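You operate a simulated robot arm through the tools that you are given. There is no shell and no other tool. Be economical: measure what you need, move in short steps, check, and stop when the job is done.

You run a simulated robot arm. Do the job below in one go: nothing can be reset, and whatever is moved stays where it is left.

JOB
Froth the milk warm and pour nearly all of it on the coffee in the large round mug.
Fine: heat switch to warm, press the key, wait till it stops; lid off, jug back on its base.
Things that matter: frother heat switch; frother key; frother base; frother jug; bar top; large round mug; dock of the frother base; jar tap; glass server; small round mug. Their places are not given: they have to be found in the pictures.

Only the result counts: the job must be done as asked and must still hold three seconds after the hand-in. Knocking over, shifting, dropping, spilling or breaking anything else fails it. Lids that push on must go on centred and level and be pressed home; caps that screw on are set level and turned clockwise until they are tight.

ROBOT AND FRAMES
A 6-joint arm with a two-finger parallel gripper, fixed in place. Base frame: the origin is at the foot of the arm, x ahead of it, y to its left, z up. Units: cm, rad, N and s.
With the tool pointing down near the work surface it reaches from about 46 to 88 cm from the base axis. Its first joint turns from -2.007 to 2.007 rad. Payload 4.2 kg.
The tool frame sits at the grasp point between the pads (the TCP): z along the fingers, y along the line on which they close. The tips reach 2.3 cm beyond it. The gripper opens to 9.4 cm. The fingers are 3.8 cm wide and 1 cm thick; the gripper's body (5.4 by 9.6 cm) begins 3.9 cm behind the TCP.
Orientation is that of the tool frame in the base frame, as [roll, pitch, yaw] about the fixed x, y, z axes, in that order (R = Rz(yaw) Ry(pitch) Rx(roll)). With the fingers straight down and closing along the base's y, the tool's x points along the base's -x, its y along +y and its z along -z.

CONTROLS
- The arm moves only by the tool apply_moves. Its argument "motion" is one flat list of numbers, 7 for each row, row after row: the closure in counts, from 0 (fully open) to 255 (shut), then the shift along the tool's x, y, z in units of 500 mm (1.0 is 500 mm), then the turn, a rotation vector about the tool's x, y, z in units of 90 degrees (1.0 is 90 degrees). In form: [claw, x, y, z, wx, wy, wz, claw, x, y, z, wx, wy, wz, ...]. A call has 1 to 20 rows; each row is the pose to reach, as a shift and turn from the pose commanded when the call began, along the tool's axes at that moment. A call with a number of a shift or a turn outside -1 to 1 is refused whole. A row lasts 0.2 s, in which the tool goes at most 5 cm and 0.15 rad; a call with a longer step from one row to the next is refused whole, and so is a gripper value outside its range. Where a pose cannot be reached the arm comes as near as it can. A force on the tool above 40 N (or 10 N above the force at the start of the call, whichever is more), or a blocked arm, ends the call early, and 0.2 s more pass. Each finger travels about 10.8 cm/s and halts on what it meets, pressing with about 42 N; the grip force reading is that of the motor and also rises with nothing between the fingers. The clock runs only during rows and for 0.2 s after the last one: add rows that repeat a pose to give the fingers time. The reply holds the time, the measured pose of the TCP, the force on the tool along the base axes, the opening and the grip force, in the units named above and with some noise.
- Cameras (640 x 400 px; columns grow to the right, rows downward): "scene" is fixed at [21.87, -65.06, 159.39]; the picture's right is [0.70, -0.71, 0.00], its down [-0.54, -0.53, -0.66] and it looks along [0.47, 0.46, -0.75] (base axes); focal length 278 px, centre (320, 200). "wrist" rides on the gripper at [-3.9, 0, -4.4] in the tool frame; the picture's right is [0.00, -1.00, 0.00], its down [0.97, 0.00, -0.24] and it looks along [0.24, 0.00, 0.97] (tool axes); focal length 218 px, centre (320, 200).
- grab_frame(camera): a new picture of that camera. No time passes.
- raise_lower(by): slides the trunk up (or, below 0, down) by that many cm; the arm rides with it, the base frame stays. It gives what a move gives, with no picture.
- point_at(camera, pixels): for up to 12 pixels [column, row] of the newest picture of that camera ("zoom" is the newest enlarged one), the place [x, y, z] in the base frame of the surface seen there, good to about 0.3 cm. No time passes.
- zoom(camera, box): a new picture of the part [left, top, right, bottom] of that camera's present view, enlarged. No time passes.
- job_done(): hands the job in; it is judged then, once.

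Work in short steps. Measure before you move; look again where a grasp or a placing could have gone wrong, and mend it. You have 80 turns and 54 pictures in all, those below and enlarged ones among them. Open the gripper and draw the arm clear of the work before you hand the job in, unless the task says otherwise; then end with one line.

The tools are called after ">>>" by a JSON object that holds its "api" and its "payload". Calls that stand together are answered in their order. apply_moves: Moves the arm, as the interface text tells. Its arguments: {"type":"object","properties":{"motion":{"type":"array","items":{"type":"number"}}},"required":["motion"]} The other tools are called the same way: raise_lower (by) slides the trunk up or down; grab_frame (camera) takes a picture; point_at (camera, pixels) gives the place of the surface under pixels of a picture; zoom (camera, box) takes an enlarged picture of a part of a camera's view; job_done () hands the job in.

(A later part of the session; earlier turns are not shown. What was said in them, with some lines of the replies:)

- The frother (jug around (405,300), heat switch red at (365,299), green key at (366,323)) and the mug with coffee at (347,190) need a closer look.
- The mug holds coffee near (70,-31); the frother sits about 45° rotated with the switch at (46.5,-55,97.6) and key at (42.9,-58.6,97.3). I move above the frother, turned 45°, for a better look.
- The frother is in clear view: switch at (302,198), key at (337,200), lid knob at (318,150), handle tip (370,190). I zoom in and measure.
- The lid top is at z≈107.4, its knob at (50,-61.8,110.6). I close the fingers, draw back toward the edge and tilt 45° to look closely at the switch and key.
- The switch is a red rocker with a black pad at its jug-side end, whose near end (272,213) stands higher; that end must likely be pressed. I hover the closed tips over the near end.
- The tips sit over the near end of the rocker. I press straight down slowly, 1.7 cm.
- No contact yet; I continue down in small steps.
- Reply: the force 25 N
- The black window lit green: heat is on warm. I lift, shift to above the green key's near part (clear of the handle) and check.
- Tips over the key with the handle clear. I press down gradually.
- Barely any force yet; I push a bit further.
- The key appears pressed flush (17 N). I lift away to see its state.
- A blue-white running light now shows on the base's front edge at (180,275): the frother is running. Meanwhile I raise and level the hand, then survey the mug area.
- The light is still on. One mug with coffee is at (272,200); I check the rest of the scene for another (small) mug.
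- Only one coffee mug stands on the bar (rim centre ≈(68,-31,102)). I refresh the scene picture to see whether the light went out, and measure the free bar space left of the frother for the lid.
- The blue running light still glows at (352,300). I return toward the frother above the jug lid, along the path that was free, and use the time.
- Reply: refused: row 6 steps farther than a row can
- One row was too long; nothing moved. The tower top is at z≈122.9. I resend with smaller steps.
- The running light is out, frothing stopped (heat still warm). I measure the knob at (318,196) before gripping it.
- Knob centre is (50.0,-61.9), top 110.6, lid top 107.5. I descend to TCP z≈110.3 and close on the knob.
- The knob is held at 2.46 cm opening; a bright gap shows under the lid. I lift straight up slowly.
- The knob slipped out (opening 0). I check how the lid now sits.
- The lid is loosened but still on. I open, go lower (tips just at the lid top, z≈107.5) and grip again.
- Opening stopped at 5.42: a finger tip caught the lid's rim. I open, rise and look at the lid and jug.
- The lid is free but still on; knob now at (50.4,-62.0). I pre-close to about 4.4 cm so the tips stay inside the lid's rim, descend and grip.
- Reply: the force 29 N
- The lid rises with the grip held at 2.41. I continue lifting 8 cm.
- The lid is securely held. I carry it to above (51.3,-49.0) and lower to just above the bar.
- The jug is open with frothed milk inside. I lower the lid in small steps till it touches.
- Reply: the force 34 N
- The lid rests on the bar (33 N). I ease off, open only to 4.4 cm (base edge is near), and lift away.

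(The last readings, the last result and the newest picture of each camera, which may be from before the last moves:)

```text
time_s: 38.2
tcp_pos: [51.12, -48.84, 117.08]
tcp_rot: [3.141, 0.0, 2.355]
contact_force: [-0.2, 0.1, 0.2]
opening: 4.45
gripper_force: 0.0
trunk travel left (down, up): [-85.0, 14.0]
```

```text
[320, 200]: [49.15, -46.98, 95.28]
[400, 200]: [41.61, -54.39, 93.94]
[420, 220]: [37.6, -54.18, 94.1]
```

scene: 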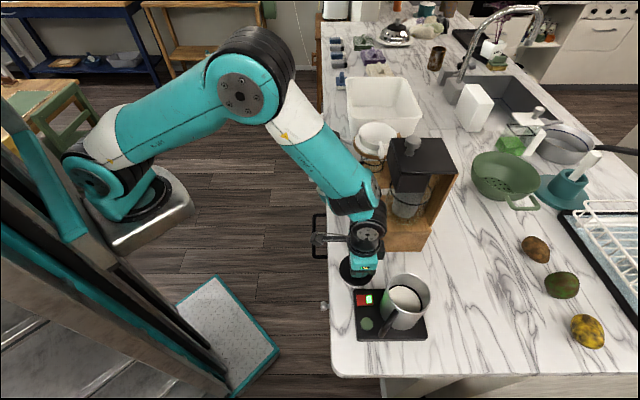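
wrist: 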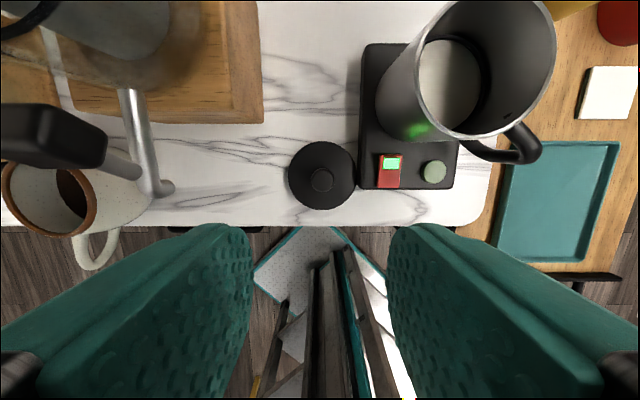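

The lid rests on the bar at (322,178). Now I measure the jug's rim and handle in this picture.

>>> {"api": "point_at", "payload": {"camera": "wrist", "pixels": [[418, 95], [440, 125], [470, 137], [505, 125], [545, 85], [556, 45], [475, 150], [505, 157], [533, 152], [520, 128], [450, 80], [527, 140]]}}

>>> {"api": "zoom", "payload": {"camera": "wrist", "box": [340, 0, 580, 200]}}

```text
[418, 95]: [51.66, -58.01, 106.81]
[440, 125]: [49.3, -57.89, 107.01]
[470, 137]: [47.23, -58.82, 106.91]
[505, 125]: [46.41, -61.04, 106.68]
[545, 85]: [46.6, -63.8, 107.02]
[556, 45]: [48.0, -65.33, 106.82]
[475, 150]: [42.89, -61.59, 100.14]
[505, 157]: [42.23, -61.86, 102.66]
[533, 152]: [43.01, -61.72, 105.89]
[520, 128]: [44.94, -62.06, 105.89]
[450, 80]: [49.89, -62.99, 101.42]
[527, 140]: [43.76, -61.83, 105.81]
```

```text
2.00 times, centred on (460, 100) of wrist
```

zoom: 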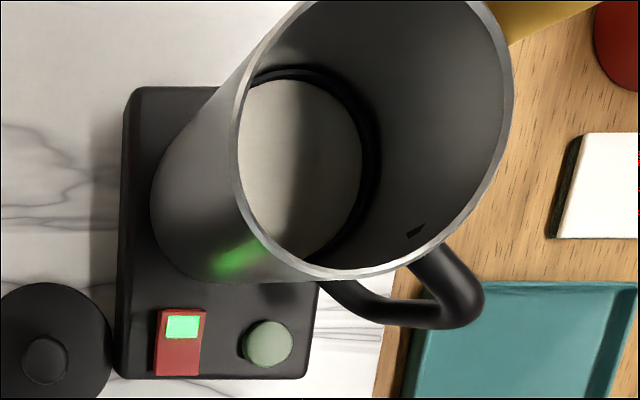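

Handle bar is at about (42.0,-61.85), z 100–106, pointing along -x; rim z 107, milk level ≈101.4. I move back to a standoff behind the handle at height 117 and turn the hand, then tilt it 70°.

>>> {"api": "apply_moves", "payload": {"motion": [135, 0.013, -0.0743, 0, 0, 0, -0.0833, 135, 0.026, -0.1487, 0, 0, 0, -0.1667, 135, 0.039, -0.223, 0, 0, 0, -0.25, 135, 0.052, -0.297, 0, 0, 0, -0.333, 135, 0.065, -0.372, 0, 0, 0, -0.4167, 135, 0.078, -0.446, 0, 0, 0, -0.5, 135, 0.078, -0.446, 0, 0, 0, -0.5]}}

>>> {"api": "apply_moves", "payload": {"motion": [135, 0, 0, 0, 0, -0.0864, 0, 135, 0, 0, 0, 0, -0.173, 0, 135, 0, 0, 0, 0, -0.259, 0, 135, 0, 0, 0, 0, -0.346, 0, 135, 0, 0, 0, 0, -0.432, 0, 135, 0, 0, 0, 0, -0.518, 0, 135, 0, 0, 0, 0, -0.605, 0, 135, 0, 0, 0, 0, -0.691, 0, 135, 0, 0, 0, 0, -0.778, 0, 135, 0, 0, 0, 0, -0.778, 0]}}

>>> {"api": "grab_frame", "payload": {"camera": "scene"}}

```text
time_s: 39.8
tcp_pos: [32.4, -62.16, 117.14]
tcp_rot: [-3.141, 0.0, -3.14]
contact_force: [0.8, 0.4, -0.4]
opening: 4.45
gripper_force: 0.0
trunk travel left (down, up): [-85.0, 14.0]
```

```text
time_s: 42.0
tcp_pos: [33.16, -61.41, 116.8]
tcp_rot: [-3.135, 1.219, -3.141]
contact_force: [0.0, -0.2, -0.2]
opening: 4.44
gripper_force: 0.0
out of reach, approached as far as the arm can: row 9, 10
trunk travel left (down, up): [-85.0, 14.0]
```

```text
13 pictures are left
```

scene: 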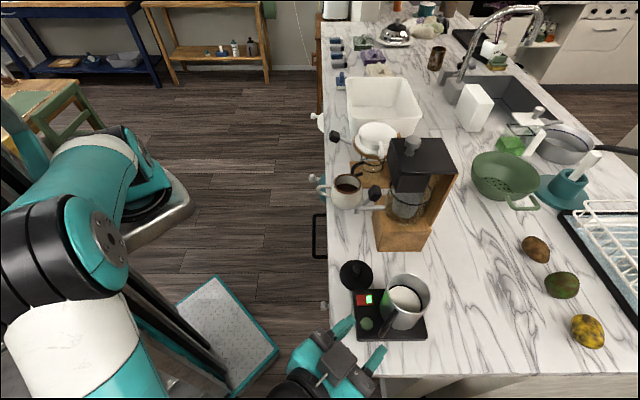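

The pose is nearly reached (slightly out of reach at standoff). Moving forward should ease it; I go to (36,-61.85,108) behind the handle and read.

>>> {"api": "apply_moves", "payload": {"motion": [135, 0.037, 0.001, 0.032, 0, 0, 0, 135, 0.074, 0.003, 0.064, 0, 0, 0, 135, 0.11, 0.004, 0.096, 0, 0, 0, 135, 0.147, 0.005, 0.128, 0, 0, 0, 135, 0.147, 0.005, 0.128, 0, 0, 0]}}

>>> {"api": "grab_frame", "payload": {"camera": "wrist"}}

```text
time_s: 43.2
tcp_pos: [36.43, -61.26, 107.78]
tcp_rot: [3.141, 1.22, 3.141]
contact_force: [-0.2, -0.8, -0.1]
opening: 4.39
gripper_force: 0.0
trunk travel left (down, up): [-85.0, 14.0]
```

```text
12 pictures are left
```

wrist: 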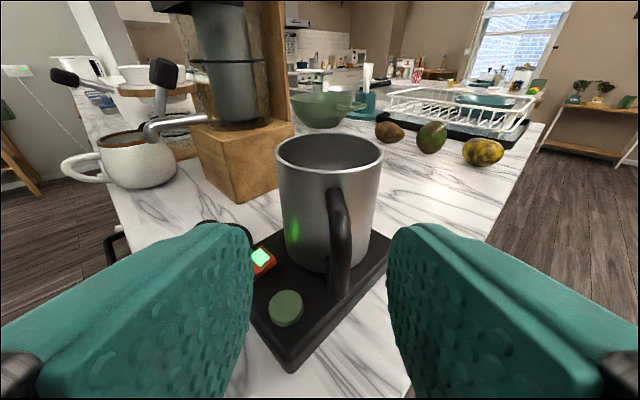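

The pose is reached now; the handle stands upright at column ~338. I measure its bar.

>>> {"api": "point_at", "payload": {"camera": "wrist", "pixels": [[340, 215], [341, 235], [341, 255], [341, 275], [338, 292], [333, 235], [350, 235], [336, 195], [277, 140], [382, 150]]}}

```text
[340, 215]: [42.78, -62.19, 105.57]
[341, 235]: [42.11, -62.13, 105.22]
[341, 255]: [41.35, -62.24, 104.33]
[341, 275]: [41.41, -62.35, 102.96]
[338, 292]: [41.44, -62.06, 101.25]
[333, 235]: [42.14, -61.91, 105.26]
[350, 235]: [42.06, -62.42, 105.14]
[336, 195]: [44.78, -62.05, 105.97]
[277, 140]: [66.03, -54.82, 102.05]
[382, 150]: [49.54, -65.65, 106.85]
```

Bar centre ≈(42.0,-62.15). I advance to TCP (42.3,-62.15,102.9) and check alignment before closing.

>>> {"api": "apply_moves", "payload": {"motion": [135, 0.0, -0.0178, 0, 0, 0, 0, 135, 0.013, -0.0178, 0.036, 0, 0, 0, 135, 0.026, -0.0178, 0.072, 0, 0, 0, 135, 0.039, -0.0178, 0.108, 0, 0, 0, 135, 0.052, -0.0178, 0.144, 0, 0, 0, 135, 0.052, -0.0178, 0.144, 0, 0, 0]}}

>>> {"api": "grab_frame", "payload": {"camera": "wrist"}}

```text
time_s: 44.6
tcp_pos: [42.63, -62.17, 102.84]
tcp_rot: [-3.141, 1.222, 3.14]
contact_force: [-0.3, 0.0, -0.4]
opening: 4.41
gripper_force: 0.0
trunk travel left (down, up): [-85.0, 14.0]
```

```text
11 pictures are left
```

wrist: 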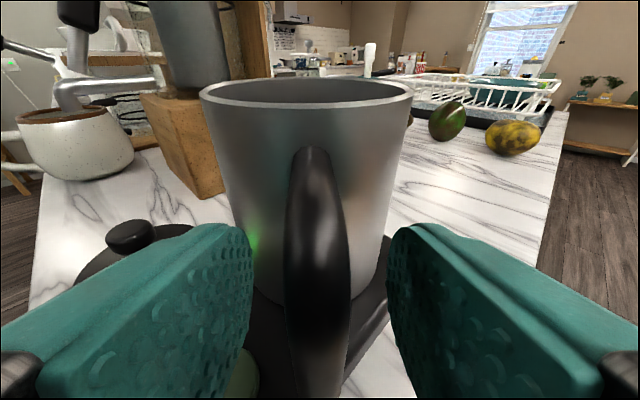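

The handle is centred between the fingers. I close the grip and then lift slightly (1 cm) with a check on readings.

>>> {"api": "apply_moves", "payload": {"motion": [255, 0, 0, 0, 0, 0, 0, 255, 0, 0, 0, 0, 0, 0, 255, 0, 0, 0, 0, 0, 0, 255, 0, 0, 0, 0, 0, 0]}}

>>> {"api": "apply_moves", "payload": {"motion": [255, -0.0047, 0, -0.0017, 0, 0, 0, 255, -0.0094, 0, -0.0034, 0, 0, 0, 255, -0.0188, 0, -0.0068, 0, 0, 0, 255, -0.0282, 0, -0.0103, 0, 0, 0, 255, -0.0282, 0, -0.0103, 0, 0, 0]}}

>>> {"api": "grab_frame", "payload": {"camera": "wrist"}}

```text
time_s: 45.6
tcp_pos: [42.5, -62.24, 102.81]
tcp_rot: [3.14, 1.222, -3.141]
contact_force: [1.3, -0.3, -1.0]
opening: 1.16
gripper_force: 41.6
trunk travel left (down, up): [-85.0, 14.0]
```

```text
time_s: 46.8
tcp_pos: [42.57, -62.22, 104.22]
tcp_rot: [3.139, 1.221, 3.138]
contact_force: [-0.4, 0.5, -4.8]
opening: 1.17
gripper_force: 42.4
trunk travel left (down, up): [-85.0, 14.0]
```

```text
10 pictures are left
```

wrist: 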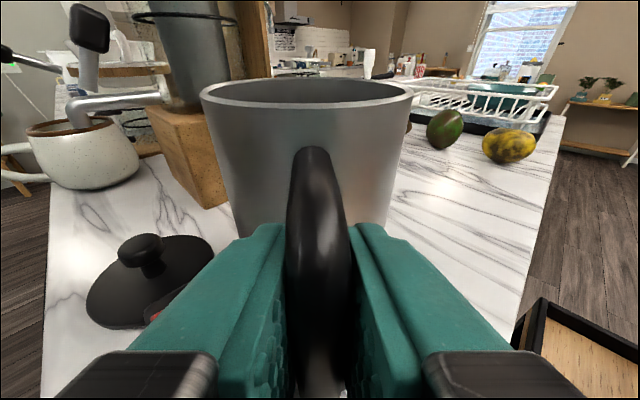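

The jug (≈0.5 kg) is lifted rigidly in the grip. I carry it high along the robot side, past the tap, to in front of the mug at TCP (53,-31,118).

>>> {"api": "apply_moves", "payload": {"motion": [255, -0.043, 0, -0.0157, 0, 0, 0, 255, -0.086, 0, -0.0315, 0, 0, 0, 255, -0.13, 0, -0.047, 0, 0, 0, 255, -0.173, 0, -0.063, 0, 0, 0, 255, -0.216, 0, -0.0787, 0, 0, 0, 255, -0.259, 0, -0.0944, 0, 0, 0, 255, -0.263, 0.057, -0.0834, 0, 0, 0, 255, -0.267, 0.115, -0.0725, 0, 0, 0, 255, -0.271, 0.172, -0.0615, 0, 0, 0, 255, -0.275, 0.229, -0.0505, 0, 0, 0, 255, -0.279, 0.287, -0.0396, 0, 0, 0, 255, -0.2834, 0.344, -0.0286, 0, 0, 0, 255, -0.291, 0.391, -0.007, 0, 0, 0, 255, -0.299, 0.437, 0.015, 0, 0, 0, 255, -0.307, 0.484, 0.037, 0, 0, 0, 255, -0.315, 0.531, 0.059, 0, 0, 0, 255, -0.323, 0.577, 0.081, 0, 0, 0, 255, -0.331, 0.624, 0.103, 0, 0, 0, 255, -0.331, 0.624, 0.103, 0, 0, 0]}}

>>> {"api": "grab_frame", "payload": {"camera": "scene"}}

```text
time_s: 50.8
tcp_pos: [54.12, -32.52, 117.97]
tcp_rot: [3.138, 1.223, 3.14]
contact_force: [-0.7, -0.1, -4.2]
opening: 1.16
gripper_force: 42.2
out of reach, approached as far as the arm can: row 17, 18, 19
trunk travel left (down, up): [-85.0, 14.0]
```

```text
9 pictures are left
```

scene: 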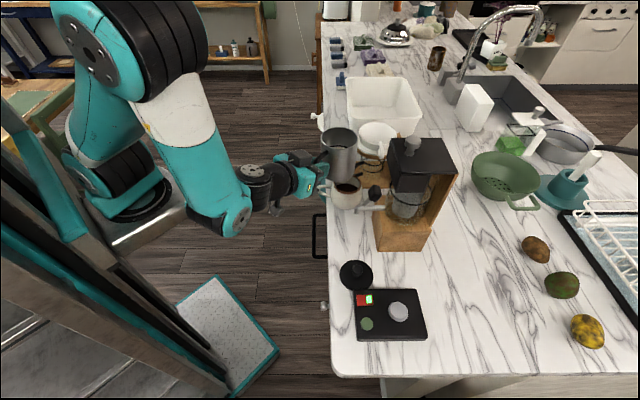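

The inner reach limit leaves me at (54.1,-32.5), jug upright just before the mug. I tilt 40° (below pouring angle) while shifting to TCP (56,-31,116).

>>> {"api": "apply_moves", "payload": {"motion": [255, 0.003, 0.004, 0.006, 0, 0.055, 0, 255, 0.006, 0.0075, 0.0123, 0, 0.111, 0, 255, 0.009, 0.011, 0.0185, 0, 0.167, 0, 255, 0.0123, 0.015, 0.0247, 0, 0.222, 0, 255, 0.015, 0.019, 0.031, 0, 0.278, 0, 255, 0.0185, 0.0225, 0.037, 0, 0.333, 0, 255, 0.0215, 0.026, 0.043, 0, 0.389, 0, 255, 0.0246, 0.03, 0.0494, 0, 0.444, 0, 255, 0.0246, 0.03, 0.0494, 0, 0.444, 0]}}

>>> {"api": "zoom", "payload": {"camera": "scene", "box": [270, 110, 430, 220]}}

```text
time_s: 52.8
tcp_pos: [56.31, -31.31, 115.98]
tcp_rot: [3.141, 0.524, -3.14]
contact_force: [-0.6, -0.2, -4.2]
opening: 1.15
gripper_force: 41.7
trunk travel left (down, up): [-85.0, 14.0]
```

```text
3.64 times, centred on (350, 165) of scene
```

zoom: 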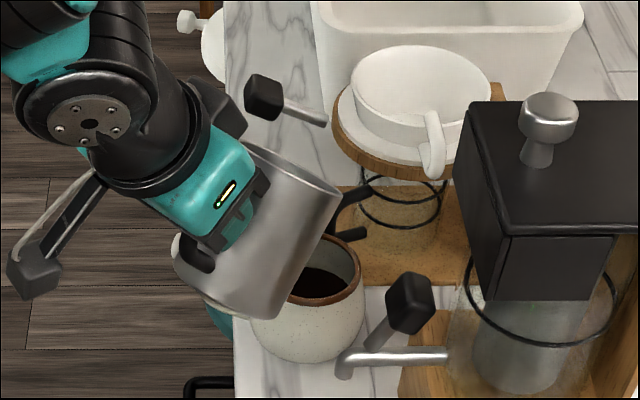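

Jug tilted 40° over the mug's near rim, nothing spilled. I tilt on slowly to 65°, lip over the mug, to start the pour.

>>> {"api": "apply_moves", "payload": {"motion": [255, 0.0128, 0.006, 0.018, 0, 0.0556, 0, 255, 0.0255, 0.006, 0.0361, 0, 0.111, 0, 255, 0.009, 0.006, 0.0317, 0, 0.1667, 0, 255, 0.009, 0.006, 0.0317, 0, 0.1667, 0, 255, -0.0073, 0.006, 0.0273, 0, 0.222, 0, 255, -0.0073, 0.006, 0.0273, 0, 0.222, 0, 255, -0.0073, 0.006, 0.0273, 0, 0.222, 0, 255, -0.0163, 0.006, 0.0267, 0, 0.25, 0, 255, -0.0163, 0.006, 0.0267, 0, 0.25, 0, 255, -0.0253, 0.006, 0.0262, 0, 0.278, 0, 255, -0.0253, 0.006, 0.0262, 0, 0.278, 0, 255, -0.0253, 0.006, 0.0262, 0, 0.278, 0]}}

>>> {"api": "zoom", "payload": {"camera": "scene", "box": [270, 110, 430, 220]}}

```text
time_s: 55.4
tcp_pos: [57.9, -31.01, 115.4]
tcp_rot: [-3.141, 0.088, 3.141]
contact_force: [-0.7, -0.1, -3.8]
opening: 1.15
gripper_force: 42.1
trunk travel left (down, up): [-85.0, 14.0]
```

```text
3.64 times, centred on (350, 165) of scene
```

zoom: 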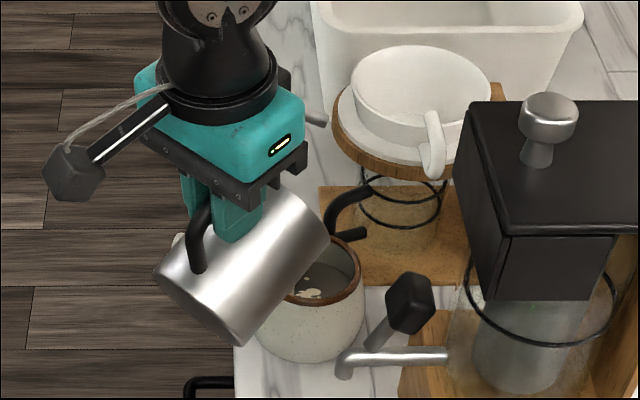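

Milk begins to land in the mug centre-right. I keep tilting slowly to 80° with holds.

>>> {"api": "apply_moves", "payload": {"motion": [255, -0.01, 0, -0.006, 0, 0.028, 0, 255, -0.01, 0, -0.006, 0, 0.028, 0, 255, -0.01, 0, -0.006, 0, 0.028, 0, 255, -0.0201, 0, -0.0123, 0, 0.0556, 0, 255, -0.0201, 0, -0.0123, 0, 0.0556, 0, 255, -0.0201, 0, -0.0123, 0, 0.0556, 0, 255, -0.0201, 0, -0.0123, 0, 0.0556, 0, 255, -0.029, 0, -0.0145, 0, 0.0833, 0, 255, -0.029, 0, -0.0145, 0, 0.0833, 0, 255, -0.029, 0, -0.0145, 0, 0.0833, 0, 255, -0.0376, 0, -0.0168, 0, 0.111, 0, 255, -0.0376, 0, -0.0168, 0, 0.111, 0, 255, -0.0376, 0, -0.0168, 0, 0.111, 0, 255, -0.0376, 0, -0.0168, 0, 0.111, 0, 255, -0.047, 0, -0.02, 0, 0.139, 0, 255, -0.047, 0, -0.02, 0, 0.139, 0, 255, -0.047, 0, -0.02, 0, 0.139, 0, 255, -0.0562, 0, -0.0232, 0, 0.1667, 0, 255, -0.0562, 0, -0.0232, 0, 0.1667, 0, 255, -0.0562, 0, -0.0232, 0, 0.1667, 0]}}

>>> {"api": "zoom", "payload": {"camera": "scene", "box": [270, 110, 430, 220]}}

```text
time_s: 59.6
tcp_pos: [60.63, -31.23, 116.85]
tcp_rot: [-3.14, -0.175, -3.14]
contact_force: [0.3, -1.0, -3.2]
opening: 1.15
gripper_force: 42.5
trunk travel left (down, up): [-85.0, 14.0]
```

```text
3.64 times, centred on (350, 165) of scene
```

zoom: 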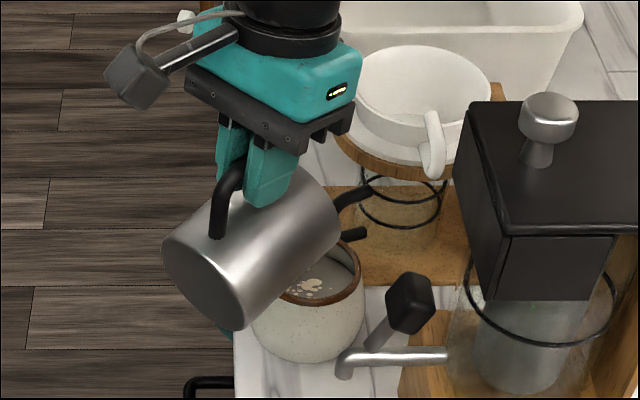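

The pour lands well inside the mug. I carry on slowly from 80° to 110°.

>>> {"api": "apply_moves", "payload": {"motion": [255, -0.0188, 0.003, -0.0084, 0, 0.0556, 0, 255, -0.0188, 0.003, -0.0084, 0, 0.0556, 0, 255, -0.0188, 0.003, -0.0084, 0, 0.0556, 0, 255, -0.0382, 0.003, -0.0139, 0, 0.111, 0, 255, -0.0382, 0.003, -0.0139, 0, 0.111, 0, 255, -0.0382, 0.003, -0.0139, 0, 0.111, 0, 255, -0.0382, 0.003, -0.0139, 0, 0.111, 0, 255, -0.0575, 0.003, -0.0193, 0, 0.1667, 0, 255, -0.0575, 0.003, -0.0193, 0, 0.1667, 0, 255, -0.0575, 0.003, -0.0193, 0, 0.1667, 0, 255, -0.0794, 0.003, -0.0221, 0, 0.222, 0, 255, -0.0794, 0.003, -0.0221, 0, 0.222, 0, 255, -0.0794, 0.003, -0.0221, 0, 0.222, 0, 255, -0.1005, 0.003, -0.029, 0, 0.278, 0, 255, -0.1005, 0.003, -0.029, 0, 0.278, 0, 255, -0.1005, 0.003, -0.029, 0, 0.278, 0, 255, -0.1212, 0.003, -0.0326, 0, 0.333, 0, 255, -0.1212, 0.003, -0.0326, 0, 0.333, 0, 255, -0.1212, 0.003, -0.0326, 0, 0.333, 0, 255, -0.1212, 0.003, -0.0326, 0, 0.333, 0]}}

>>> {"api": "zoom", "payload": {"camera": "scene", "box": [270, 110, 430, 220]}}

```text
time_s: 63.8
tcp_pos: [63.92, -29.19, 116.78]
tcp_rot: [-3.14, -0.58, -3.141]
contact_force: [0.4, 0.5, -3.0]
opening: 1.15
gripper_force: 42.2
out of reach, approached as far as the arm can: row 14, 15, 16, 17, 18, 19, 20
trunk travel left (down, up): [-85.0, 14.0]
```

```text
3.64 times, centred on (350, 165) of scene
```

zoom: 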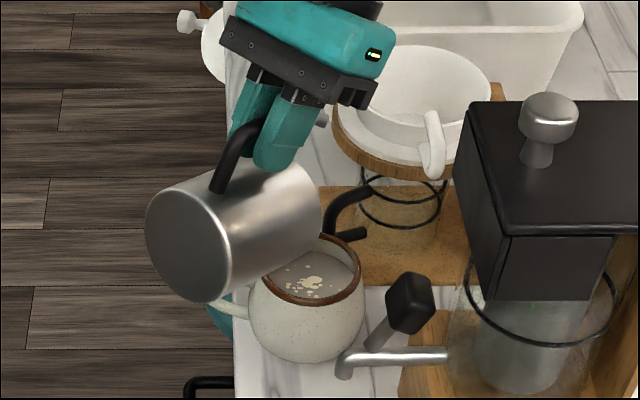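

The last rows ran out of reach: tilt ≈103°, the lip crept toward the mug's near rim. I go back to the 100° pose with the lip centred.

>>> {"api": "apply_moves", "payload": {"motion": [255, -0.006, -0.018, -0.009, 0, -0.02, 0, 255, -0.0123, -0.036, -0.0177, 0, -0.0356, 0, 255, -0.0123, -0.036, -0.0177, 0, -0.0356, 0, 255, -0.0123, -0.036, -0.0177, 0, -0.0356, 0]}}

>>> {"api": "raise_lower", "payload": {"by": 3}}

```text
time_s: 64.8
tcp_pos: [64.97, -31.0, 117.12]
tcp_rot: [-3.141, -0.524, -3.14]
contact_force: [0.5, 0.6, -3.0]
opening: 1.15
gripper_force: 41.6
trunk travel left (down, up): [-85.0, 14.0]
```

```text
time_s: 65.5
tcp_pos: [65.01, -30.81, 120.09]
tcp_rot: [3.14, -0.523, 3.141]
contact_force: [-0.7, 0.1, -3.7]
opening: 1.14
gripper_force: 42.2
trunk travel left (down, up): [-88.0, 11.0]
```

The trunk carries the arm up as expected. I raise 9 more, then lower the arm back to pouring height for a steeper tilt.

>>> {"api": "raise_lower", "payload": {"by": 9}}

>>> {"api": "apply_moves", "payload": {"motion": [255, -0.03, 0, 0.052, 0, 0, 0, 255, -0.06, 0, 0.104, 0, 0, 0, 255, -0.09, 0, 0.156, 0, 0, 0, 255, -0.1175, 0, 0.2035, 0, 0, 0, 255, -0.1175, 0, 0.2035, 0, 0, 0]}}

```text
time_s: 66.8
tcp_pos: [64.89, -30.89, 129.15]
tcp_rot: [3.141, -0.523, 3.141]
contact_force: [0.7, 0.2, -2.9]
opening: 1.14
gripper_force: 42.1
trunk travel left (down, up): [-97.0, 2.0]
```

```text
time_s: 68.0
tcp_pos: [65.05, -30.88, 117.19]
tcp_rot: [-3.141, -0.523, -3.142]
contact_force: [0.3, 0.3, -4.2]
opening: 1.14
gripper_force: 41.8
trunk travel left (down, up): [-97.0, 2.0]
```

Back at pouring height with more reach. I tilt on to 115° with the lip kept over the mug.

>>> {"api": "apply_moves", "payload": {"motion": [255, -0.011, 0, -0.011, 0, 0.0556, 0, 255, -0.011, 0, -0.011, 0, 0.0556, 0, 255, -0.0292, 0, -0.0215, 0, 0.111, 0, 255, -0.0292, 0, -0.0215, 0, 0.111, 0, 255, -0.0482, 0, -0.0325, 0, 0.1667, 0, 255, -0.0482, 0, -0.0325, 0, 0.1667, 0, 255, -0.0482, 0, -0.0325, 0, 0.1667, 0, 255, -0.0482, 0, -0.0325, 0, 0.1667, 0, 255, -0.0482, 0, -0.0325, 0, 0.1667, 0, 255, -0.0482, 0, -0.0325, 0, 0.1667, 0, 255, -0.0482, 0, -0.0325, 0, 0.1667, 0, 255, -0.0482, 0, -0.0325, 0, 0.1667, 0]}}

>>> {"api": "zoom", "payload": {"camera": "scene", "box": [270, 110, 430, 220]}}

```text
time_s: 70.6
tcp_pos: [64.23, -28.12, 118.0]
tcp_rot: [3.141, -0.716, -3.141]
contact_force: [0.5, -0.1, -3.1]
opening: 1.16
gripper_force: 42.2
out of reach, approached as far as the arm can: row 3, 4, 5, 6, 7, 8, 9, 10, 11, 12
trunk travel left (down, up): [-97.0, 2.0]
```

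```text
3.64 times, centred on (350, 165) of scene
```

zoom: 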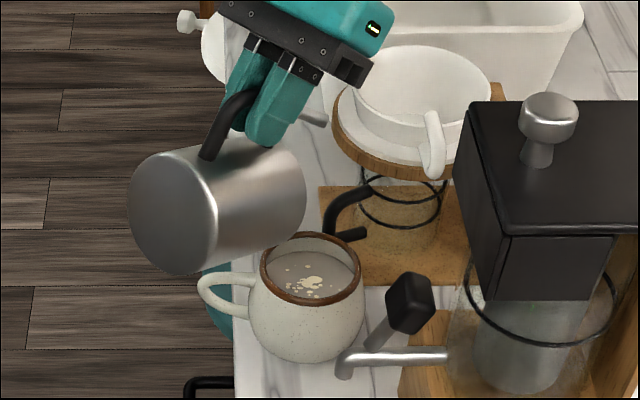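

Tilt reached ≈111° and no more milk flows; the mug holds milky coffee, no spill seen. I untilt to 80° while rising, then bring the trunk down 12 cm again.

>>> {"api": "apply_moves", "payload": {"motion": [255, 0.0424, -0.0116, -0.0268, 0, -0.0688, 0, 255, 0.0848, -0.0232, -0.0536, 0, -0.1376, 0, 255, 0.1272, -0.0348, -0.0804, 0, -0.2064, 0, 255, 0.1696, -0.0464, -0.1072, 0, -0.2752, 0, 255, 0.212, -0.058, -0.134, 0, -0.344, 0, 255, 0.212, -0.058, -0.134, 0, -0.344, 0]}}

>>> {"api": "raise_lower", "payload": {"by": -12}}

>>> {"api": "apply_moves", "payload": {"motion": [255, 0.0102, -0.0033, 0.001, 0, -0.0741, 0, 255, 0.0203, -0.0067, 0.002, 0, -0.148, 0, 255, 0.0305, -0.01, 0.003, 0, -0.222, 0, 255, 0.0407, -0.0133, 0.004, 0, -0.296, 0, 255, 0.0508, -0.0167, 0.005, 0, -0.37, 0, 255, 0.061, -0.02, 0.006, 0, -0.4445, 0, 255, 0.0712, -0.0233, 0.007, 0, -0.5186, 0, 255, 0.0813, -0.0267, 0.008, 0, -0.593, 0, 255, 0.0915, -0.03, 0.009, 0, -0.667, 0, 255, 0.1017, -0.0333, 0.01, 0, -0.741, 0, 255, 0.1118, -0.0367, 0.011, 0, -0.815, 0, 255, 0.122, -0.04, 0.0114, 0, -0.889, 0, 255, 0.122, -0.04, 0.0114, 0, -0.889, 0]}}

```text
time_s: 72.0
tcp_pos: [60.33, -31.23, 130.16]
tcp_rot: [-3.141, -0.173, -3.14]
contact_force: [-0.3, 0.0, -3.5]
opening: 1.16
gripper_force: 42.5
trunk travel left (down, up): [-97.0, 2.0]
```

```text
time_s: 73.5
tcp_pos: [60.3, -31.18, 118.24]
tcp_rot: [-3.142, -0.175, -3.141]
contact_force: [0.3, -0.1, -3.6]
opening: 1.14
gripper_force: 41.8
trunk travel left (down, up): [-85.0, 14.0]
```

```text
time_s: 76.3
tcp_pos: [54.1, -33.24, 118.79]
tcp_rot: [3.14, 1.221, 3.141]
contact_force: [0.6, 0.0, -3.0]
opening: 1.15
gripper_force: 42.0
trunk travel left (down, up): [-85.0, 14.0]
```

The jug is upright again. I look into jug and mug.

>>> {"api": "zoom", "payload": {"camera": "scene", "box": [280, 110, 420, 220]}}

```text
3.64 times, centred on (350, 165) of scene
```

zoom: 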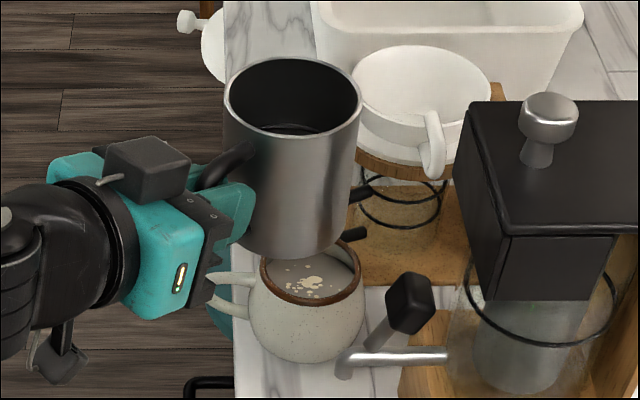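

The jug is empty and the bar clean. I carry it back along the same way to above the base.

>>> {"api": "apply_moves", "payload": {"motion": [255, 0.011, -0.047, -0.0305, 0, 0, 0, 255, 0.022, -0.094, -0.061, 0, 0, 0, 255, 0.033, -0.142, -0.0914, 0, 0, 0, 255, 0.044, -0.189, -0.1218, 0, 0, 0, 255, 0.0554, -0.236, -0.1523, 0, 0, 0, 255, 0.0594, -0.293, -0.1633, 0, 0, 0, 255, 0.0634, -0.351, -0.1742, 0, 0, 0, 255, 0.0673, -0.408, -0.1852, 0, 0, 0, 255, 0.0713, -0.465, -0.1961, 0, 0, 0, 255, 0.0753, -0.523, -0.2071, 0, 0, 0, 255, 0.0793, -0.58, -0.218, 0, 0, 0, 255, 0.1312, -0.58, -0.1991, 0, 0, 0, 255, 0.183, -0.58, -0.1803, 0, 0, 0, 255, 0.235, -0.58, -0.1614, 0, 0, 0, 255, 0.287, -0.58, -0.1425, 0, 0, 0, 255, 0.32, -0.58, -0.1305, 0, 0, 0, 255, 0.32, -0.58, -0.1305, 0, 0, 0]}}

```text
time_s: 79.9
tcp_pos: [42.69, -62.18, 105.84]
tcp_rot: [3.139, 1.222, -3.14]
contact_force: [0.5, -0.5, -3.4]
opening: 1.14
gripper_force: 42.5
trunk travel left (down, up): [-85.0, 14.0]
```

Position matches the pickup pose within noise (42.69 vs 42.5). I lower the last 3 cm slowly.

>>> {"api": "apply_moves", "payload": {"motion": [255, 0.012, 0, 0.003, 0, 0, 0, 255, 0.025, -0.001, 0.007, 0, 0, 0, 255, 0.038, -0.001, 0.011, 0, 0, 0, 255, 0.048, -0.001, 0.0145, 0, 0, 0, 255, 0.0545, -0.001, 0.017, 0, 0, 0, 255, 0.0575, -0.001, 0.018, 0, 0, 0, 255, 0.0575, -0.001, 0.018, 0, 0, 0]}}

>>> {"api": "zoom", "payload": {"camera": "scene", "box": [340, 250, 450, 350]}}

```text
time_s: 81.5
tcp_pos: [42.49, -62.23, 102.92]
tcp_rot: [-3.135, 1.223, -3.136]
contact_force: [2.7, 0.5, 4.9]
opening: 1.13
gripper_force: 41.6
trunk travel left (down, up): [-85.0, 14.0]
```

```text
4.00 times, centred on (395, 300) of scene
```

zoom: 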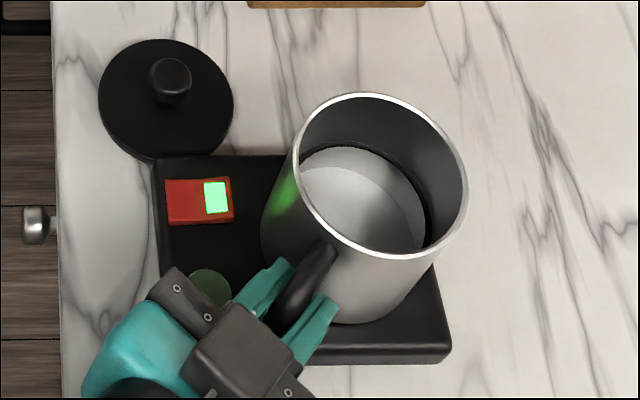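

The jug stands on its base (contact 5 N). I press 0.15 cm more, open, and back straight out.

>>> {"api": "apply_moves", "payload": {"motion": [255, 0.003, 0, 0.001, 0, 0, 0, 255, 0.003, 0, 0.001, 0, 0, 0]}}

>>> {"api": "apply_moves", "payload": {"motion": [135, 0, 0, 0, 0, 0, 0, 135, 0, 0, 0, 0, 0, 0, 135, 0, 0, 0, 0, 0, 0, 135, 0, 0, -0.04, 0, 0, 0, 135, 0, 0, -0.1, 0, 0, 0, 135, -0.06, 0, -0.14, 0, 0, 0, 135, -0.14, 0, -0.16, 0, 0, 0]}}

>>> {"api": "grab_frame", "payload": {"camera": "scene"}}

```text
time_s: 82.1
tcp_pos: [42.3, -62.41, 102.99]
tcp_rot: [-3.134, 1.223, -3.135]
contact_force: [1.8, 0.1, 16.4]
opening: 1.17
gripper_force: 41.8
trunk travel left (down, up): [-85.0, 14.0]
```

```text
time_s: 83.7
tcp_pos: [37.38, -62.33, 112.25]
tcp_rot: [3.139, 1.223, 3.138]
contact_force: [0.0, -0.4, 0.0]
opening: 4.45
gripper_force: 0.1
trunk travel left (down, up): [-85.0, 14.0]
```

```text
1 pictures are left
```

scene: 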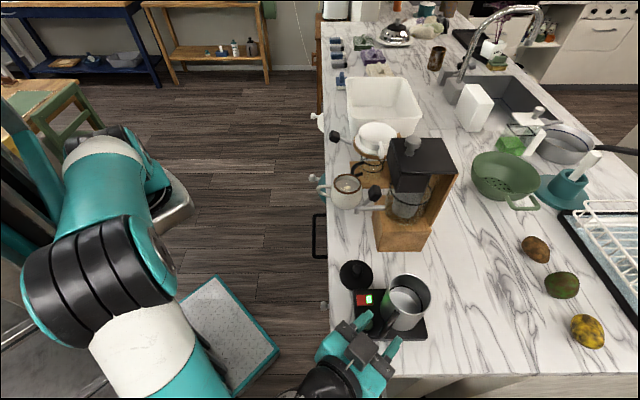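

The jug stands on its base, lid on the bar. I measure rim and lid heights to confirm seating.

>>> {"api": "point_at", "payload": {"camera": "scene", "pixels": [[406, 275], [388, 290], [429, 296], [411, 317], [344, 270], [365, 282], [357, 268], [366, 266], [400, 300]]}}

```text
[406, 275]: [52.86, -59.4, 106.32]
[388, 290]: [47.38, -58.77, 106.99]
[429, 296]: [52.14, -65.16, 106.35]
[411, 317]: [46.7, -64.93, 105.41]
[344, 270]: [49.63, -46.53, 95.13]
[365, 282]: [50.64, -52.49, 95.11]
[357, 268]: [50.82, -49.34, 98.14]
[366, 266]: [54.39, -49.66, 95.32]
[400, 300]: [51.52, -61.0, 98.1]
```

Lid is level (95.1–95.3). The rim picks were imprecise, so I use the last picture enlarged on the jug.

>>> {"api": "zoom", "payload": {"camera": "scene", "box": [340, 250, 450, 350]}}

```text
4.00 times, centred on (395, 300) of scene
```

zoom: 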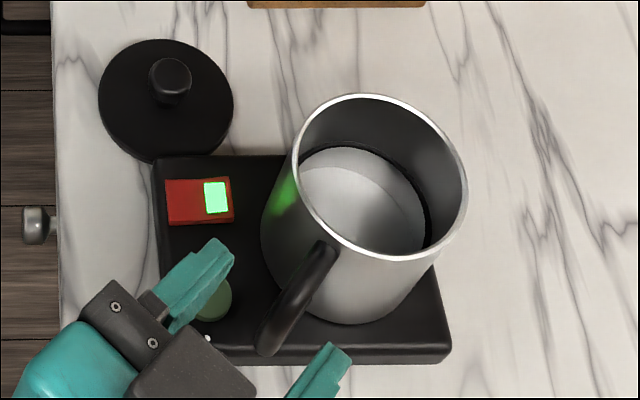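

>>> {"api": "point_at", "payload": {"camera": "zoom", "pixels": [[296, 160], [335, 99], [380, 97], [440, 135], [465, 190], [440, 244], [385, 257], [330, 235], [303, 200]]}}

```text
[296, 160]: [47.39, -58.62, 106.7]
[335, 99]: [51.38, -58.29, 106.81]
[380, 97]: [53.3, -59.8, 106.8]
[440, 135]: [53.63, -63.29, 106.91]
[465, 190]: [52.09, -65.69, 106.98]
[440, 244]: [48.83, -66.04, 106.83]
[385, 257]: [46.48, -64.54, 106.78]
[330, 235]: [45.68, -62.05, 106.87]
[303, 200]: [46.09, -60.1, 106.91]
```

The rim is level at 106.8 as before, so the jug is seated. I open fully and raise the arm clear.

>>> {"api": "apply_moves", "payload": {"motion": [0, -0.056, 0, -0.0205, 0, 0, 0, 0, -0.113, 0, -0.041, 0, 0, 0, 0, -0.169, 0, -0.0615, 0, 0, 0, 0, -0.226, 0, -0.082, 0, 0, 0, 0, -0.282, 0, -0.1026, 0, 0, 0, 0, -0.282, 0, -0.1026, 0, 0, 0]}}

>>> {"api": "job_done", "payload": {}}

```text
time_s: 85.1
tcp_pos: [38.5, -61.5, 126.15]
tcp_rot: [-3.133, 1.214, 3.141]
contact_force: [0.3, 0.1, 0.8]
opening: 9.39
gripper_force: 0.1
out of reach, approached as far as the arm can: row 4, 5, 6
trunk travel left (down, up): [-85.0, 14.0]
```

```text
The job is handed in.
```

The milk was frothed warm and, as far as the pictures show, all of it poured into the mug with coffee. I took that mug as the large round one, since it was the only one with coffee on the bar. The lid is off on the bar, the jug is back level on its base (centred within about 0.4 cm of where it started), and I saw no spills.
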